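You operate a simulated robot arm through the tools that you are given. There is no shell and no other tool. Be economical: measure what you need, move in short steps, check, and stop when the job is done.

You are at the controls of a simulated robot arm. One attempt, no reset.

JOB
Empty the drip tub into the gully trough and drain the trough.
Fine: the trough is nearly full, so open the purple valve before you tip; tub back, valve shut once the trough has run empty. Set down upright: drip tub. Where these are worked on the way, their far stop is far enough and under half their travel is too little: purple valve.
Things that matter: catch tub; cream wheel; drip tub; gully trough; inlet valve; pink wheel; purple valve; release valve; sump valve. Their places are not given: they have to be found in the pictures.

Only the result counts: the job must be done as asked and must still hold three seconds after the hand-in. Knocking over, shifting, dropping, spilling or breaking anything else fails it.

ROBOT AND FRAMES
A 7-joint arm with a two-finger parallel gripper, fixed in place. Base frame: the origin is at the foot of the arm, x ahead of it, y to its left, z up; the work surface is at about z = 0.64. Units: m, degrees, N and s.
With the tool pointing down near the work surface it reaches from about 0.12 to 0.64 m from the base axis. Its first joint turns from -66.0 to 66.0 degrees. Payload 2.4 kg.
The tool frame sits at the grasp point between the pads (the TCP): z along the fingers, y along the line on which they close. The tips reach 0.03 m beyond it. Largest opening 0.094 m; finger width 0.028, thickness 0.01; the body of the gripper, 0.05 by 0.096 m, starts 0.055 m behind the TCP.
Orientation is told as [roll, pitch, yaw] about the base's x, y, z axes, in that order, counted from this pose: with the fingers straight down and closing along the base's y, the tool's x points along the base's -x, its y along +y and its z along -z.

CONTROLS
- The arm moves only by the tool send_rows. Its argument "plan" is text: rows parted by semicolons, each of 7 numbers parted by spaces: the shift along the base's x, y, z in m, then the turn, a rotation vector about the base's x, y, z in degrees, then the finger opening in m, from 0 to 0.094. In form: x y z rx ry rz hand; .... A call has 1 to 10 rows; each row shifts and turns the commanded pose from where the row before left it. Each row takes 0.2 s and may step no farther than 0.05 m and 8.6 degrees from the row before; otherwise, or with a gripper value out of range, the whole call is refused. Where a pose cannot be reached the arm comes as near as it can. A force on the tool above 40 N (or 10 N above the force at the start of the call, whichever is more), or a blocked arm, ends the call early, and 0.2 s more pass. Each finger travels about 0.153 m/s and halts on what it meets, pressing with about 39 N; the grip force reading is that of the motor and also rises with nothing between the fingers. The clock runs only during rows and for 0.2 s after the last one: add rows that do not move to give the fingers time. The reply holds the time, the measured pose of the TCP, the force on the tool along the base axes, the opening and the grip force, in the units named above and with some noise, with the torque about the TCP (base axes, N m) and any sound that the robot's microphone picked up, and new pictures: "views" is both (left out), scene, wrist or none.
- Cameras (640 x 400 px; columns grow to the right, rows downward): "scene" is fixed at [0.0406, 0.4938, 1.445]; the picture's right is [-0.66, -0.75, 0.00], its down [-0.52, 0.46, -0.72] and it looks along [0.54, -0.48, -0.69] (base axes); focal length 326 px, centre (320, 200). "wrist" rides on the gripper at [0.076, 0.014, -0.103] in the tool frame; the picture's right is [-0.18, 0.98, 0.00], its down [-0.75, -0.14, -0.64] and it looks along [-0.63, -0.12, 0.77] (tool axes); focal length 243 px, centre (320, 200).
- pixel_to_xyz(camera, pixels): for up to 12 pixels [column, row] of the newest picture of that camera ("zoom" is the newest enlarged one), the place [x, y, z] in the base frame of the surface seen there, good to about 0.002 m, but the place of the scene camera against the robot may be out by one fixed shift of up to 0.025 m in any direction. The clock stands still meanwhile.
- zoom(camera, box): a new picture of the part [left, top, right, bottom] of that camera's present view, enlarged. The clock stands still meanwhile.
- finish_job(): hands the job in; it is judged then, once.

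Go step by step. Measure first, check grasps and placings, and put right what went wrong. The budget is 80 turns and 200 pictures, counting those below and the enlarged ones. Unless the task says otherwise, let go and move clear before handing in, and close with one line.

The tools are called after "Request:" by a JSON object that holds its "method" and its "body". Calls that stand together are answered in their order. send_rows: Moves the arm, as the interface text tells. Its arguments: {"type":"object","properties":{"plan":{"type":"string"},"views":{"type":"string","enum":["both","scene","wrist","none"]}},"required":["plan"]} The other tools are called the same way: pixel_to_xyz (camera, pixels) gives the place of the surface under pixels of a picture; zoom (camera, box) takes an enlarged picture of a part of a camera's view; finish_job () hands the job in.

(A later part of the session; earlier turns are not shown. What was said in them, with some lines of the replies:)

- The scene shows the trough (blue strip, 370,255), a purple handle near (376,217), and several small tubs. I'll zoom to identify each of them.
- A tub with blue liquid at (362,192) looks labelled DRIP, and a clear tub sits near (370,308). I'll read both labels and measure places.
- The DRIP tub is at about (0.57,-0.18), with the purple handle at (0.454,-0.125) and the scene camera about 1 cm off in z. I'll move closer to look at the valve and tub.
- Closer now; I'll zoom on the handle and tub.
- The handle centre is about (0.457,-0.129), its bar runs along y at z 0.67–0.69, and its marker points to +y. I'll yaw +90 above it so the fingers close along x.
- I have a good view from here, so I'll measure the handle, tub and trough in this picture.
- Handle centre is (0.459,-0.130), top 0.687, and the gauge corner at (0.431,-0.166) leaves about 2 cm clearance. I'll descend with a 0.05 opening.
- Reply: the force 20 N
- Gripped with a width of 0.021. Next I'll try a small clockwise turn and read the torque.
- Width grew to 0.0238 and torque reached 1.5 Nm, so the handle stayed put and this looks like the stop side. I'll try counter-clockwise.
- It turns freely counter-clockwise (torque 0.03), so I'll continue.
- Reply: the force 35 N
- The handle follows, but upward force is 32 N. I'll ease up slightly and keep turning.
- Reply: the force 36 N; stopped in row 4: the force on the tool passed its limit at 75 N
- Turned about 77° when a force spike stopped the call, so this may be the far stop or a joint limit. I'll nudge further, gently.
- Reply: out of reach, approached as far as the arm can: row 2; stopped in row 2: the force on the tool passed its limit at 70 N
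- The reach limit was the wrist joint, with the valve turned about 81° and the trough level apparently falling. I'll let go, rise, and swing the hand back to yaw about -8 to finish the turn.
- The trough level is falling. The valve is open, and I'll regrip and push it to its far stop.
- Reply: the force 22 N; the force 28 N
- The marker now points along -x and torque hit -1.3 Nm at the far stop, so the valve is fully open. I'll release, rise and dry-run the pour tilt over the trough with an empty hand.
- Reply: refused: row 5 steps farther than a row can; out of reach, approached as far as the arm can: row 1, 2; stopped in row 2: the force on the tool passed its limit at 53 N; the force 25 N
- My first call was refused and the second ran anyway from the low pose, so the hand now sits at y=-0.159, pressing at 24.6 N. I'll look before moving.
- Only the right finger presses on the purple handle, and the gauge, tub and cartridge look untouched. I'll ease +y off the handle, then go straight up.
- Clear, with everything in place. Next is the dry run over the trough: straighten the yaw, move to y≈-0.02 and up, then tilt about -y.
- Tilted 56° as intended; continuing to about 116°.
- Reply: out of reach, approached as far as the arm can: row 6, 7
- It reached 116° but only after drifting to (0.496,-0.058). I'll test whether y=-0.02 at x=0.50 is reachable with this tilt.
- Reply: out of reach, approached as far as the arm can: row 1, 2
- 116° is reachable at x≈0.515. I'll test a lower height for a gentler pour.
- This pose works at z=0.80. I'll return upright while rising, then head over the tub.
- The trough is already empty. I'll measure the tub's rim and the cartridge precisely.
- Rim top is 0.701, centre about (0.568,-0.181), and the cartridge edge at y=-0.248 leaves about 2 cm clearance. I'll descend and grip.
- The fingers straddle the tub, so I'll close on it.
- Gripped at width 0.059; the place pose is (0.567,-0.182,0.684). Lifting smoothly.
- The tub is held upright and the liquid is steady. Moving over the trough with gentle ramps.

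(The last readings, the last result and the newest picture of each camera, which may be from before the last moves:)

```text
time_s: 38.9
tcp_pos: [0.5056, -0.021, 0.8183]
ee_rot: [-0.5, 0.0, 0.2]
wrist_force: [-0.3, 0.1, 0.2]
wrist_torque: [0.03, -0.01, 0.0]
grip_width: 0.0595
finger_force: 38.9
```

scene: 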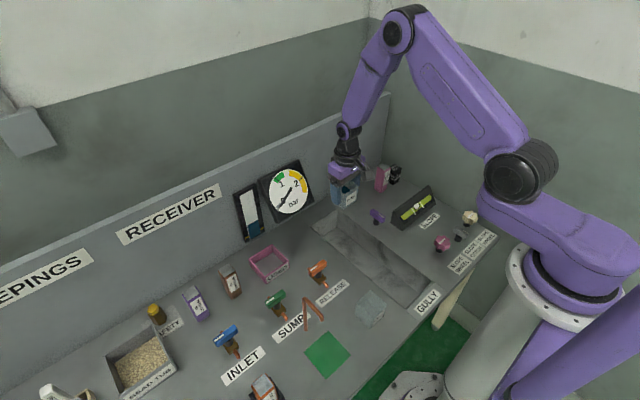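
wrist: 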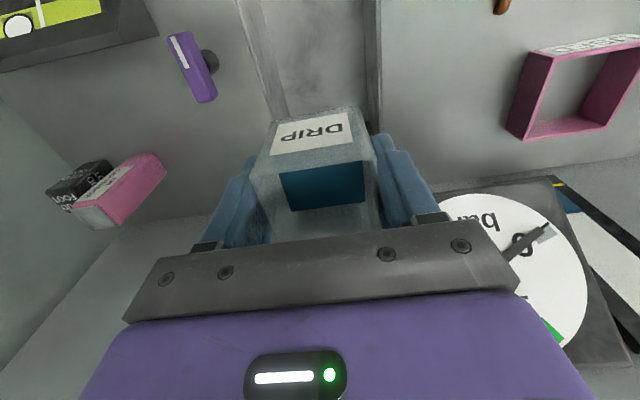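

Directly over the trough. I'll begin the tilt slowly while lowering a little.

Request:
{"method": "send_rows", "body": {"plan": "0 0 -0.005 0 -3 0 0.04; 0 0 -0.005 0 -5 0 0.04; 0 0 -0.005 0 -5 0 0.04; 0 0 -0.005 0 -5 0 0.04; 0 0 0 0 -5 0 0.04; 0 0 0 0 -5 0 0.04; 0 0 0 0 -5 0 0.04; 0 0 0 0 -5 0 0.04; 0 0 0 0 -5 0 0.04; 0 0 0 0 -5 0 0.04"}}

```text
time_s: 41.0
tcp_pos: [0.5068, -0.0215, 0.7989]
ee_rot: [-0.7, -48.1, 0.4]
wrist_force: [-0.8, -0.7, -0.7]
wrist_torque: [0.01, 0.05, 0.02]
grip_width: 0.0592
finger_force: 39.1
```

scene: 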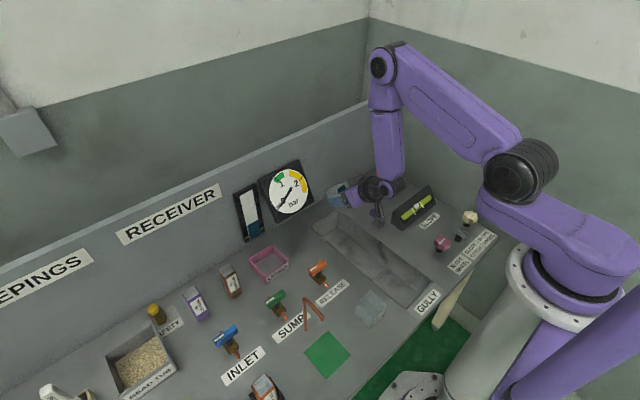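
wrist: 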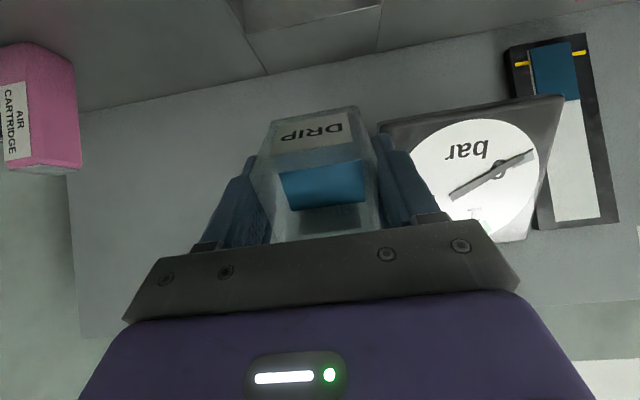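

Tilted 48° with no flow visible yet; continuing.

Request:
{"method": "send_rows", "body": {"plan": "0 0 0 0 -6 0 0.04; 0 0 0 0 -6 0 0.04; 0 0 0 0 -6 0 0.04; 0 0 0 0 -6 0 0.04; 0 0 0 0 -6 0 0.04; 0 0 0 0 -6 0 0.04; 0 0 0 0 -6 0 0.04; 0 0 0 0 0 0 0.04"}}

```text
time_s: 42.9
tcp_pos: [0.507, -0.0206, 0.8004]
ee_rot: [-116.4, -89.8, 116.2]
wrist_force: [0.8, -0.7, -0.5]
wrist_torque: [-0.03, 0.02, 0.0]
grip_width: 0.0596
finger_force: 39.4
```

scene: 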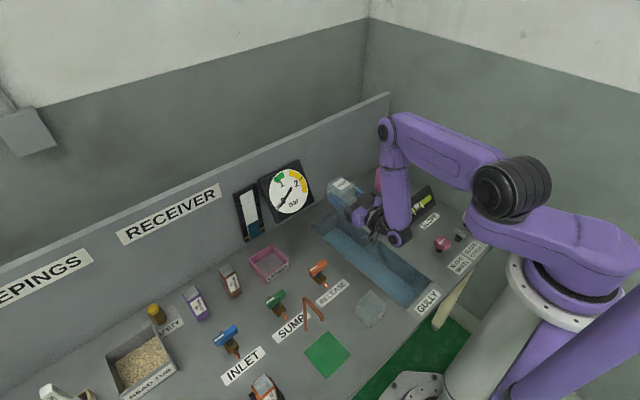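
wrist: 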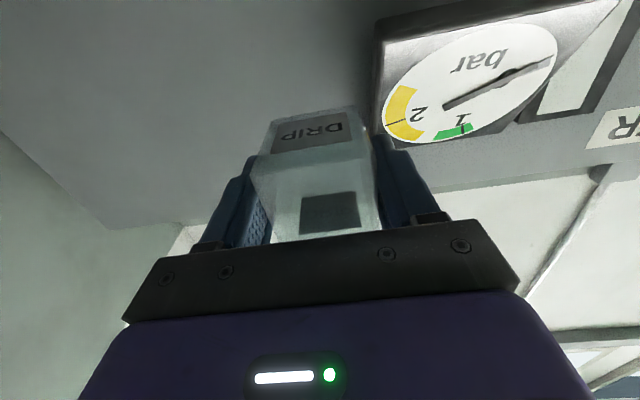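

The trough now shows blue liquid and the tub looks empty. I'll tilt further to about 112°, hold, then check.

Request:
{"method": "send_rows", "body": {"plan": "0 0 0 0 -6 0 0.04; 0 0 0 0 -6 0 0.04; 0 0 0 0 -6 0 0.04; 0 0 0 0 -4 0 0.04; 0 0 0 0 0 0 0.04; 0 0 0 0 0 0 0.04; 0 0 0 0 0 0 0.04; 0 0 0 0 0 0 0.04; 0 0 0 0 0 0 0.04"}}

Request:
{"method": "zoom", "body": {"camera": "scene", "box": [300, 150, 460, 320]}}

Request:
{"method": "zoom", "body": {"camera": "wrist", "box": [220, 90, 420, 250]}}

```text
time_s: 44.9
tcp_pos: [0.507, -0.0197, 0.8003]
ee_rot: [-180.0, -68.0, 179.3]
wrist_force: [0.7, 0.0, -0.8]
wrist_torque: [0.0, 0.04, 0.0]
grip_width: 0.0592
finger_force: 38.5
```

scene: 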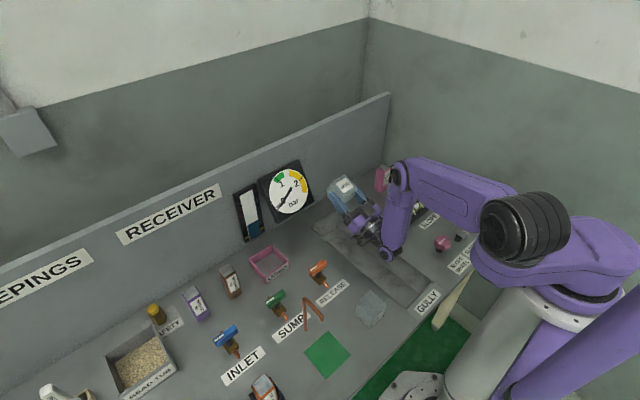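
wrist: 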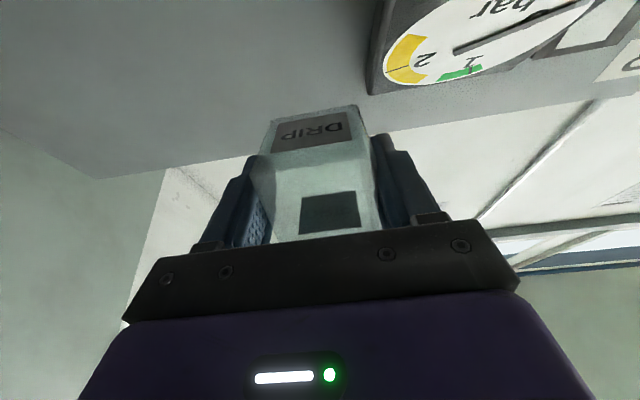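

```text
2.35 times, centred on (380, 235) of scene
```

zoom: 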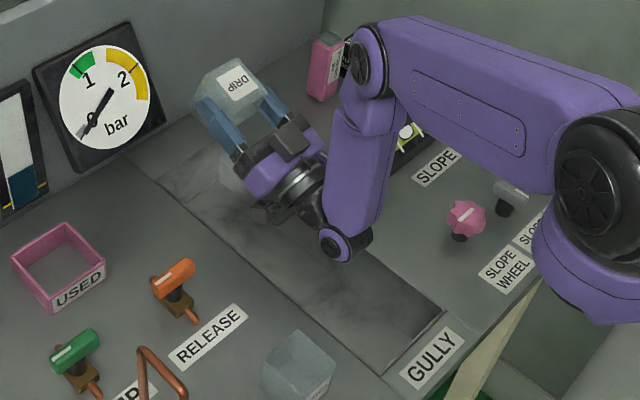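

```text
2.50 times, centred on (320, 170) of wrist
```

zoom: 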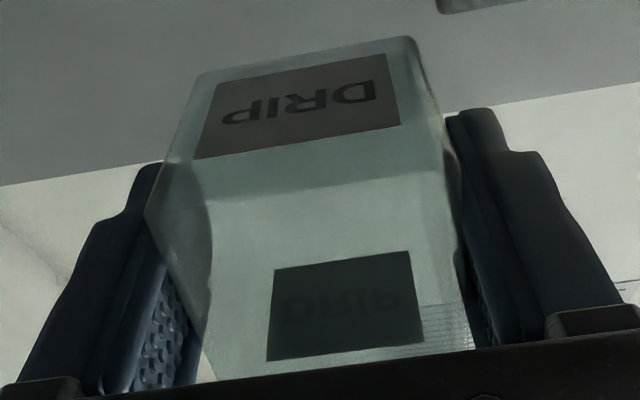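

Tub empty and trough run out again. Tilting the tub back upright.

Request:
{"method": "send_rows", "body": {"plan": "0 0 0.005 0 8 0 0.04; 0 0 0.005 0 8 0 0.04; 0 0 0.005 0 8 0 0.04; 0 0 0.005 0 8 0 0.04; 0 0 0 0 8 0 0.04; 0 0 0 0 8 0 0.04; 0 0 0 0 8 0 0.04; 0 0 0 0 8 0 0.04; 0 0 0 0 8 0 0.04; 0 0 0 0 8 0 0.04", "views": "none"}}

Request:
{"method": "send_rows", "body": {"plan": "0 0 0 0 8 0 0.04; 0 0 0 0 8 0 0.04; 0 0 0 0 8 0 0.04; 0 0 0 0 8 0 0.04; 0 0 0 0 0 0 0.04", "views": "wrist"}}

```text
time_s: 47.0
tcp_pos: [0.5073, -0.0208, 0.8184]
ee_rot: [-0.6, -32.0, 0.3]
wrist_force: [-0.4, 0.2, -0.6]
wrist_torque: [0.0, 0.03, 0.0]
grip_width: 0.0595
finger_force: 39.1
```

```text
time_s: 48.2
tcp_pos: [0.5088, -0.0242, 0.8194]
ee_rot: [-0.5, 0.0, 0.2]
wrist_force: [-0.5, 0.4, -1.3]
wrist_torque: [0.0, 0.03, 0.0]
grip_width: 0.0595
finger_force: 39.1
out of reach, approached as far as the arm can: row 3
```

wrist: 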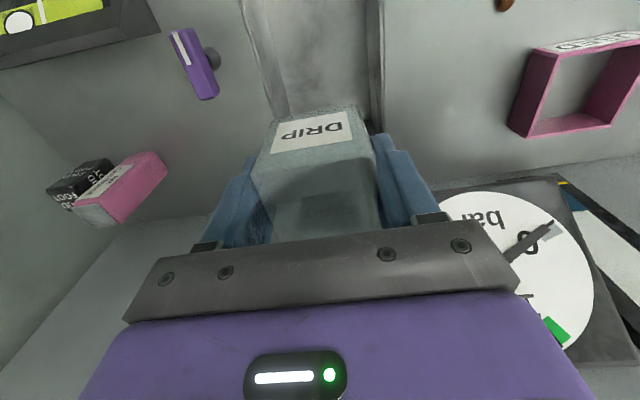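

Tub is empty and upright at (0.509,-0.024,0.819). Heading back above its place.

Request:
{"method": "send_rows", "body": {"plan": "0.006 -0.015 0 0 0 0 0.04; 0.011 -0.03 0 0 0 0 0.04; 0.011 -0.03 0 0 0 0 0.04; 0.011 -0.03 0 0 0 0 0.04; 0.011 -0.03 0 0 0 0 0.04; 0.008 -0.023 0 0 0 0 0.04; 0 0 0 0 0 0 0.04", "views": "none"}}

```text
time_s: 49.9
tcp_pos: [0.5672, -0.1818, 0.8193]
ee_rot: [-0.4, -0.1, 0.2]
wrist_force: [0.1, 0.8, 0.1]
wrist_torque: [-0.01, 0.01, 0.02]
grip_width: 0.0596
finger_force: 39.4
```

Exactly over the original spot; lowering to z≈0.685.

Request:
{"method": "send_rows", "body": {"plan": "0 0 -0.03 0 0 0 0.04; 0 0 -0.04 0 0 0 0.04; 0 0 -0.03 0 0 0 0.04; 0 0 -0.02 0 0 0 0.04; 0 0 -0.01 0 0 0 0.04; 0 0 -0.004 0 0 0 0.04; 0 0 0 0 0 0 0.04", "views": "wrist"}}

```text
time_s: 51.5
tcp_pos: [0.5671, -0.183, 0.6862]
ee_rot: [-0.4, -0.1, 0.2]
wrist_force: [-6.6, 0.5, 22.8]
wrist_torque: [0.39, 0.22, 0.11]
grip_width: 0.0593
finger_force: 39.5
```

wrist: 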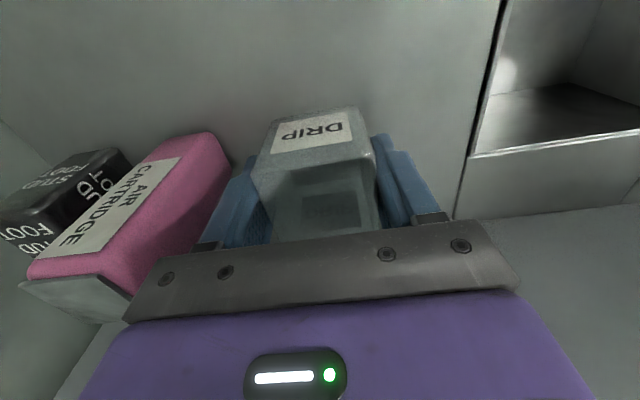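

Contact at 22.8 N, so the tub is on the surface. I'll relieve about 1 mm and open gently.

Request:
{"method": "send_rows", "body": {"plan": "0 0 0.0008 0 0 0 0.04; 0 0 0 0 0 0 0.058; 0 0 0 0 0 0 0.065; 0 0 0 0 0 0 0.072; 0 0 0 0 0 0 0.072", "views": "wrist"}}

```text
time_s: 52.6
tcp_pos: [0.5651, -0.1807, 0.6844]
ee_rot: [-0.5, 0.0, 0.2]
wrist_force: [1.1, -0.1, -0.2]
wrist_torque: [0.05, 0.0, 0.01]
grip_width: 0.0719
finger_force: 0.1
```

wrist: 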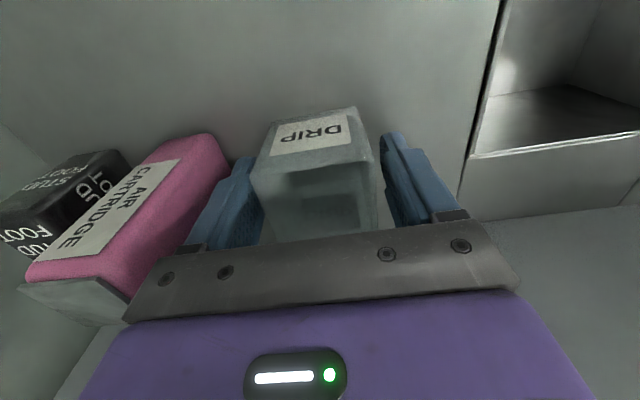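

The tub stands free. I'll rise straight up and go above the valve.

Request:
{"method": "send_rows", "body": {"plan": "0 0 0.03 0 0 0 0.072; 0 0 0.045 0 0 0 0.072; 0 0 0.045 0 0 0 0.072; -0.03 0.015 0 0 0 0 0.06; -0.04 0.018 0 0 0 0 0.05; -0.036 0.018 0 0 0 0 0.046; 0 0 -0.02 0 0 0 0.046; 0 0 0 0 0 0 0.046"}}

```text
time_s: 54.5
tcp_pos: [0.4614, -0.1315, 0.7844]
ee_rot: [-0.5, 0.0, 0.2]
wrist_force: [0.0, 0.7, -0.6]
wrist_torque: [-0.02, -0.01, 0.04]
grip_width: 0.0461
finger_force: 0.2
```

scene: 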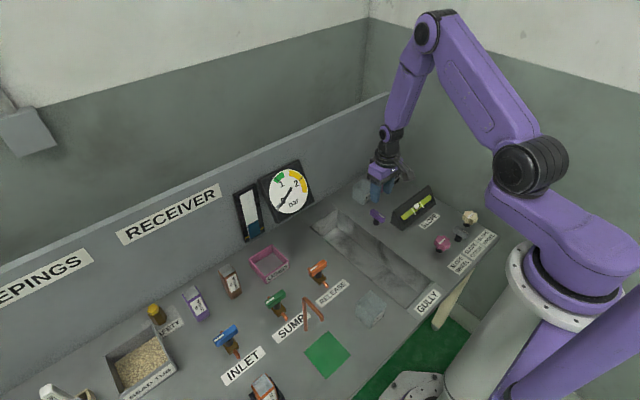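
wrist: 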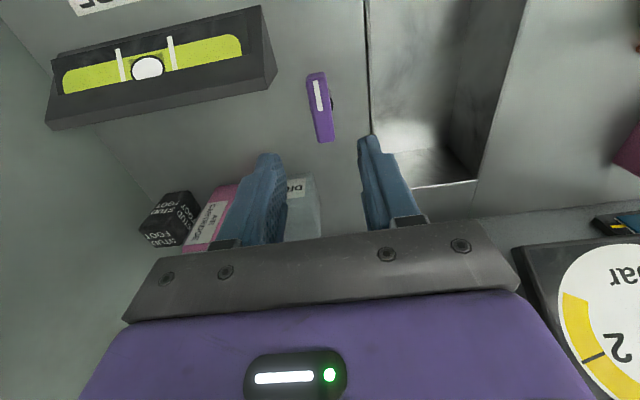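

The trough looks dry; I'll verify it with a zoom and measure the handle's angle.

Request:
{"method": "zoom", "body": {"camera": "scene", "box": [300, 190, 460, 320]}}

Request:
{"method": "pixel_to_xyz", "body": {"camera": "wrist", "pixels": [[316, 76], [320, 106], [325, 137], [420, 100]]}}

```text
3.08 times, centred on (380, 255) of scene
```

zoom: 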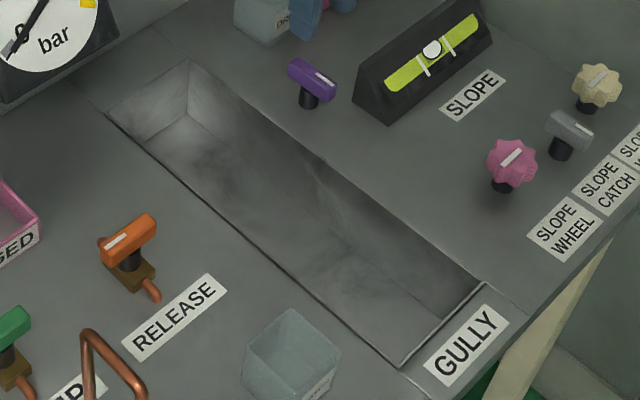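

```text
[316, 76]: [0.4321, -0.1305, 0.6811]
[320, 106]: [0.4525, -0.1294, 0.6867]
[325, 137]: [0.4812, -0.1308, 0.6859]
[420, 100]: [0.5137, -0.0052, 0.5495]
```

The trough is dry. The handle lies along x at yaw 0, so I'll grip it now.

Request:
{"method": "send_rows", "body": {"plan": "-0.003 0.001 -0.04 0 0 0 0.046; 0 0.0005 -0.04 0 0 0 0.046; 0 0 -0.018 0 0 0 0.046; 0 0 0 0 0 0 0.046; 0 0 0 0 0 0 0; 0 0 0 0 0 0 0; 0 0 0 0 0 0 0", "views": "wrist"}}

```text
time_s: 56.0
tcp_pos: [0.4601, -0.1319, 0.6873]
ee_rot: [-0.5, -0.1, 0.1]
wrist_force: [2.5, -5.5, -15.6]
wrist_torque: [-0.04, -0.55, -0.08]
grip_width: 0.0213
finger_force: 44.7
```

wrist: 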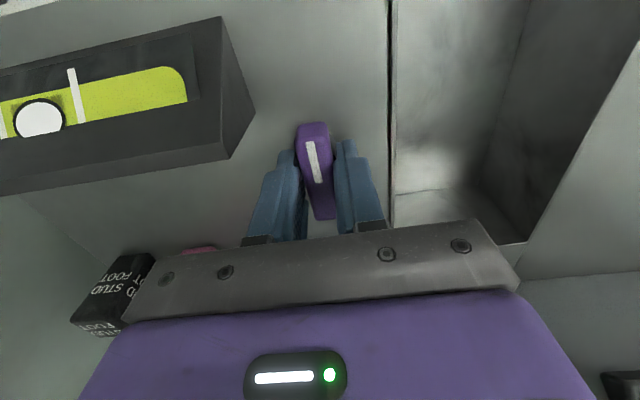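

Gripped well. Turning clockwise in steps, back toward the closed stop.

Request:
{"method": "send_rows", "body": {"plan": "0 0 0 0 0 -6 0; 0 0 0 0 0 -6 0; 0 0 0 0 0 -6 0; 0 0 0 0 0 -6 0; 0 0 0 0 0 -6 0; 0 0 0 0 0 0 0", "views": "none"}}

```text
time_s: 57.5
tcp_pos: [0.4599, -0.1304, 0.6881]
ee_rot: [-0.4, -0.1, -29.9]
wrist_force: [14.3, -9.4, -31.1]
wrist_torque: [-0.06, -0.09, -0.02]
grip_width: 0.0215
finger_force: 45.5
```

Request:
{"method": "send_rows", "body": {"plan": "0.001 0 -0.001 0 0 -6 0; 0 0 -0.001 0 0 -6 0; 0 0 0 0 0 -6 0; 0 0 0 0 0 -6 0; 0 0 0 0 0 -6 0; 0 0 0 0 0 0 0", "views": "wrist"}}

```text
time_s: 58.9
tcp_pos: [0.4597, -0.1295, 0.6878]
ee_rot: [-0.4, -0.1, -59.9]
wrist_force: [3.6, -4.2, 34.1]
wrist_torque: [0.14, 0.07, -0.03]
grip_width: 0.0215
finger_force: 44.8
```

wrist: 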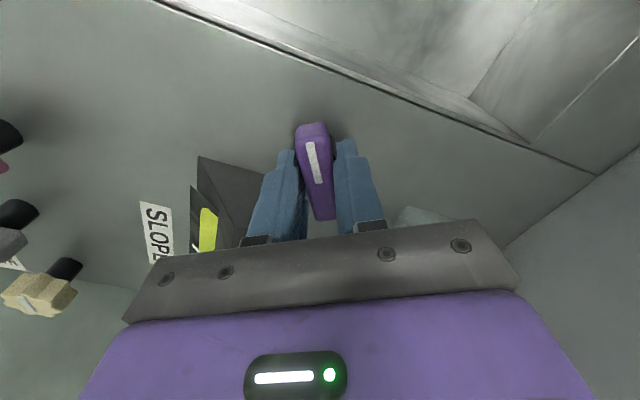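

Turned 60° with the handle following. Continuing to the closed stop, with a small rise to ease the vertical load.

Request:
{"method": "send_rows", "body": {"plan": "0 0 0.0008 0 0 0 0; 0 0 0 0 0 -6 0; 0 0 0 0 0 -6 0; 0 0 0 0 0 -6 0; 0 0 0 0 0 -6 0; 0 0 0 0 0 -6 0; 0 0 0 0 0 -4 0; 0 0 0 0 0 0 0", "views": "wrist"}}

```text
time_s: 60.6
tcp_pos: [0.461, -0.1295, 0.686]
ee_rot: [-0.4, 0.0, -93.7]
wrist_force: [14.5, 0.7, 9.7]
wrist_torque: [-0.51, -0.07, 1.3]
grip_width: 0.0223
finger_force: 45.6
```

wrist: 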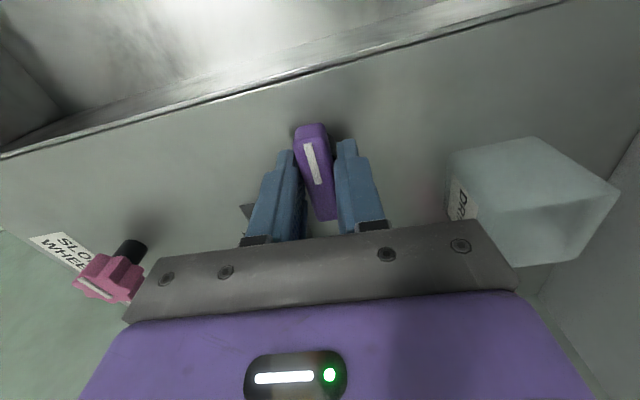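

At -93.7° torque is 1.3 Nm, so the handle is on its closed stop. Releasing and rising.

Request:
{"method": "send_rows", "body": {"plan": "0 0 0 0 0 0 0.046; 0 0 0 0 0 0 0.046; 0 0 0.03 0 0 0 0.046; 0 0 0.045 0 0 0 0.046; 0 0 0.045 0 0 0 0.046; 0 0 0 0 0 0 0.046"}}

Request:
{"method": "pixel_to_xyz", "body": {"camera": "wrist", "pixels": [[320, 70], [320, 90]]}}

Request:
{"method": "zoom", "body": {"camera": "scene", "box": [300, 150, 500, 320]}}

```text
time_s: 62.0
tcp_pos: [0.458, -0.1301, 0.8075]
ee_rot: [-0.5, 0.0, -93.8]
wrist_force: [-0.4, 0.1, 0.6]
wrist_torque: [-0.01, 0.0, 0.0]
grip_width: 0.0462
finger_force: 0.2
```

scene: 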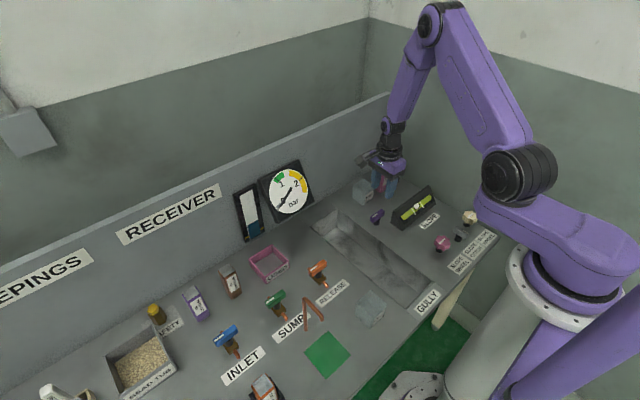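
wrist: 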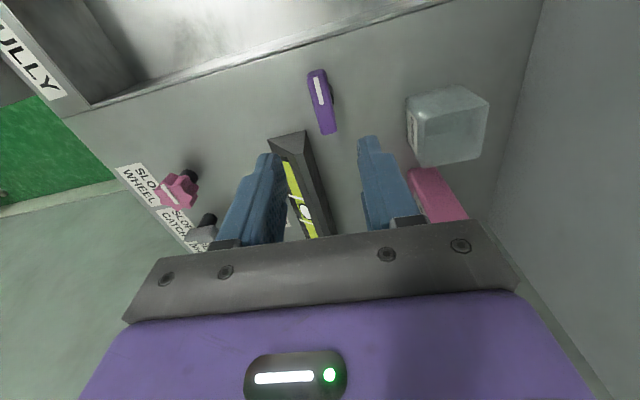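

```text
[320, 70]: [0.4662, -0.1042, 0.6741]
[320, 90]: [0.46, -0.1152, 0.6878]
```

```text
2.35 times, centred on (400, 235) of scene
```

zoom: 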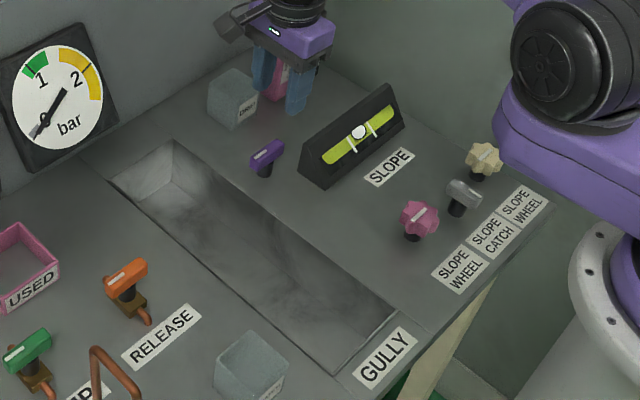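

The valve points to +y again, the tub stands in its place and the trough is empty. One last check of the handle angle.

Request:
{"method": "pixel_to_xyz", "body": {"camera": "wrist", "pixels": [[317, 78], [323, 103], [328, 128]]}}

Request:
{"method": "zoom", "body": {"camera": "wrist", "box": [250, 40, 510, 200]}}

```text
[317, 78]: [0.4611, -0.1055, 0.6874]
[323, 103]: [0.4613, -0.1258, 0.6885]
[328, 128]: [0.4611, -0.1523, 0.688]
```

```text
2.46 times, centred on (380, 120) of wrist
```

zoom: 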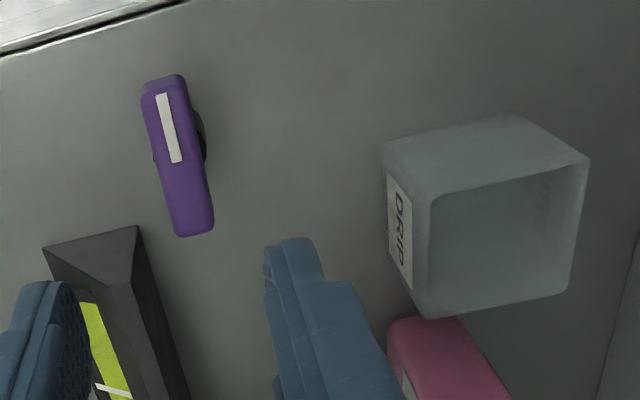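

The handle is exactly along y (x≈0.461 along its length), so the valve is closed. The tub is upright and empty and the hand is clear, so I'm handing in.

Request:
{"method": "finish_job", "body": {}}

```text
The job is handed in.
```

I emptied the drip tub into the gully trough with the purple valve open. The trough ran empty, the tub is back upright in its place, and the valve is shut. At one point the hand accidentally pressed on the purple valve with about 25 N, but the later pictures show nothing moved or spilled.
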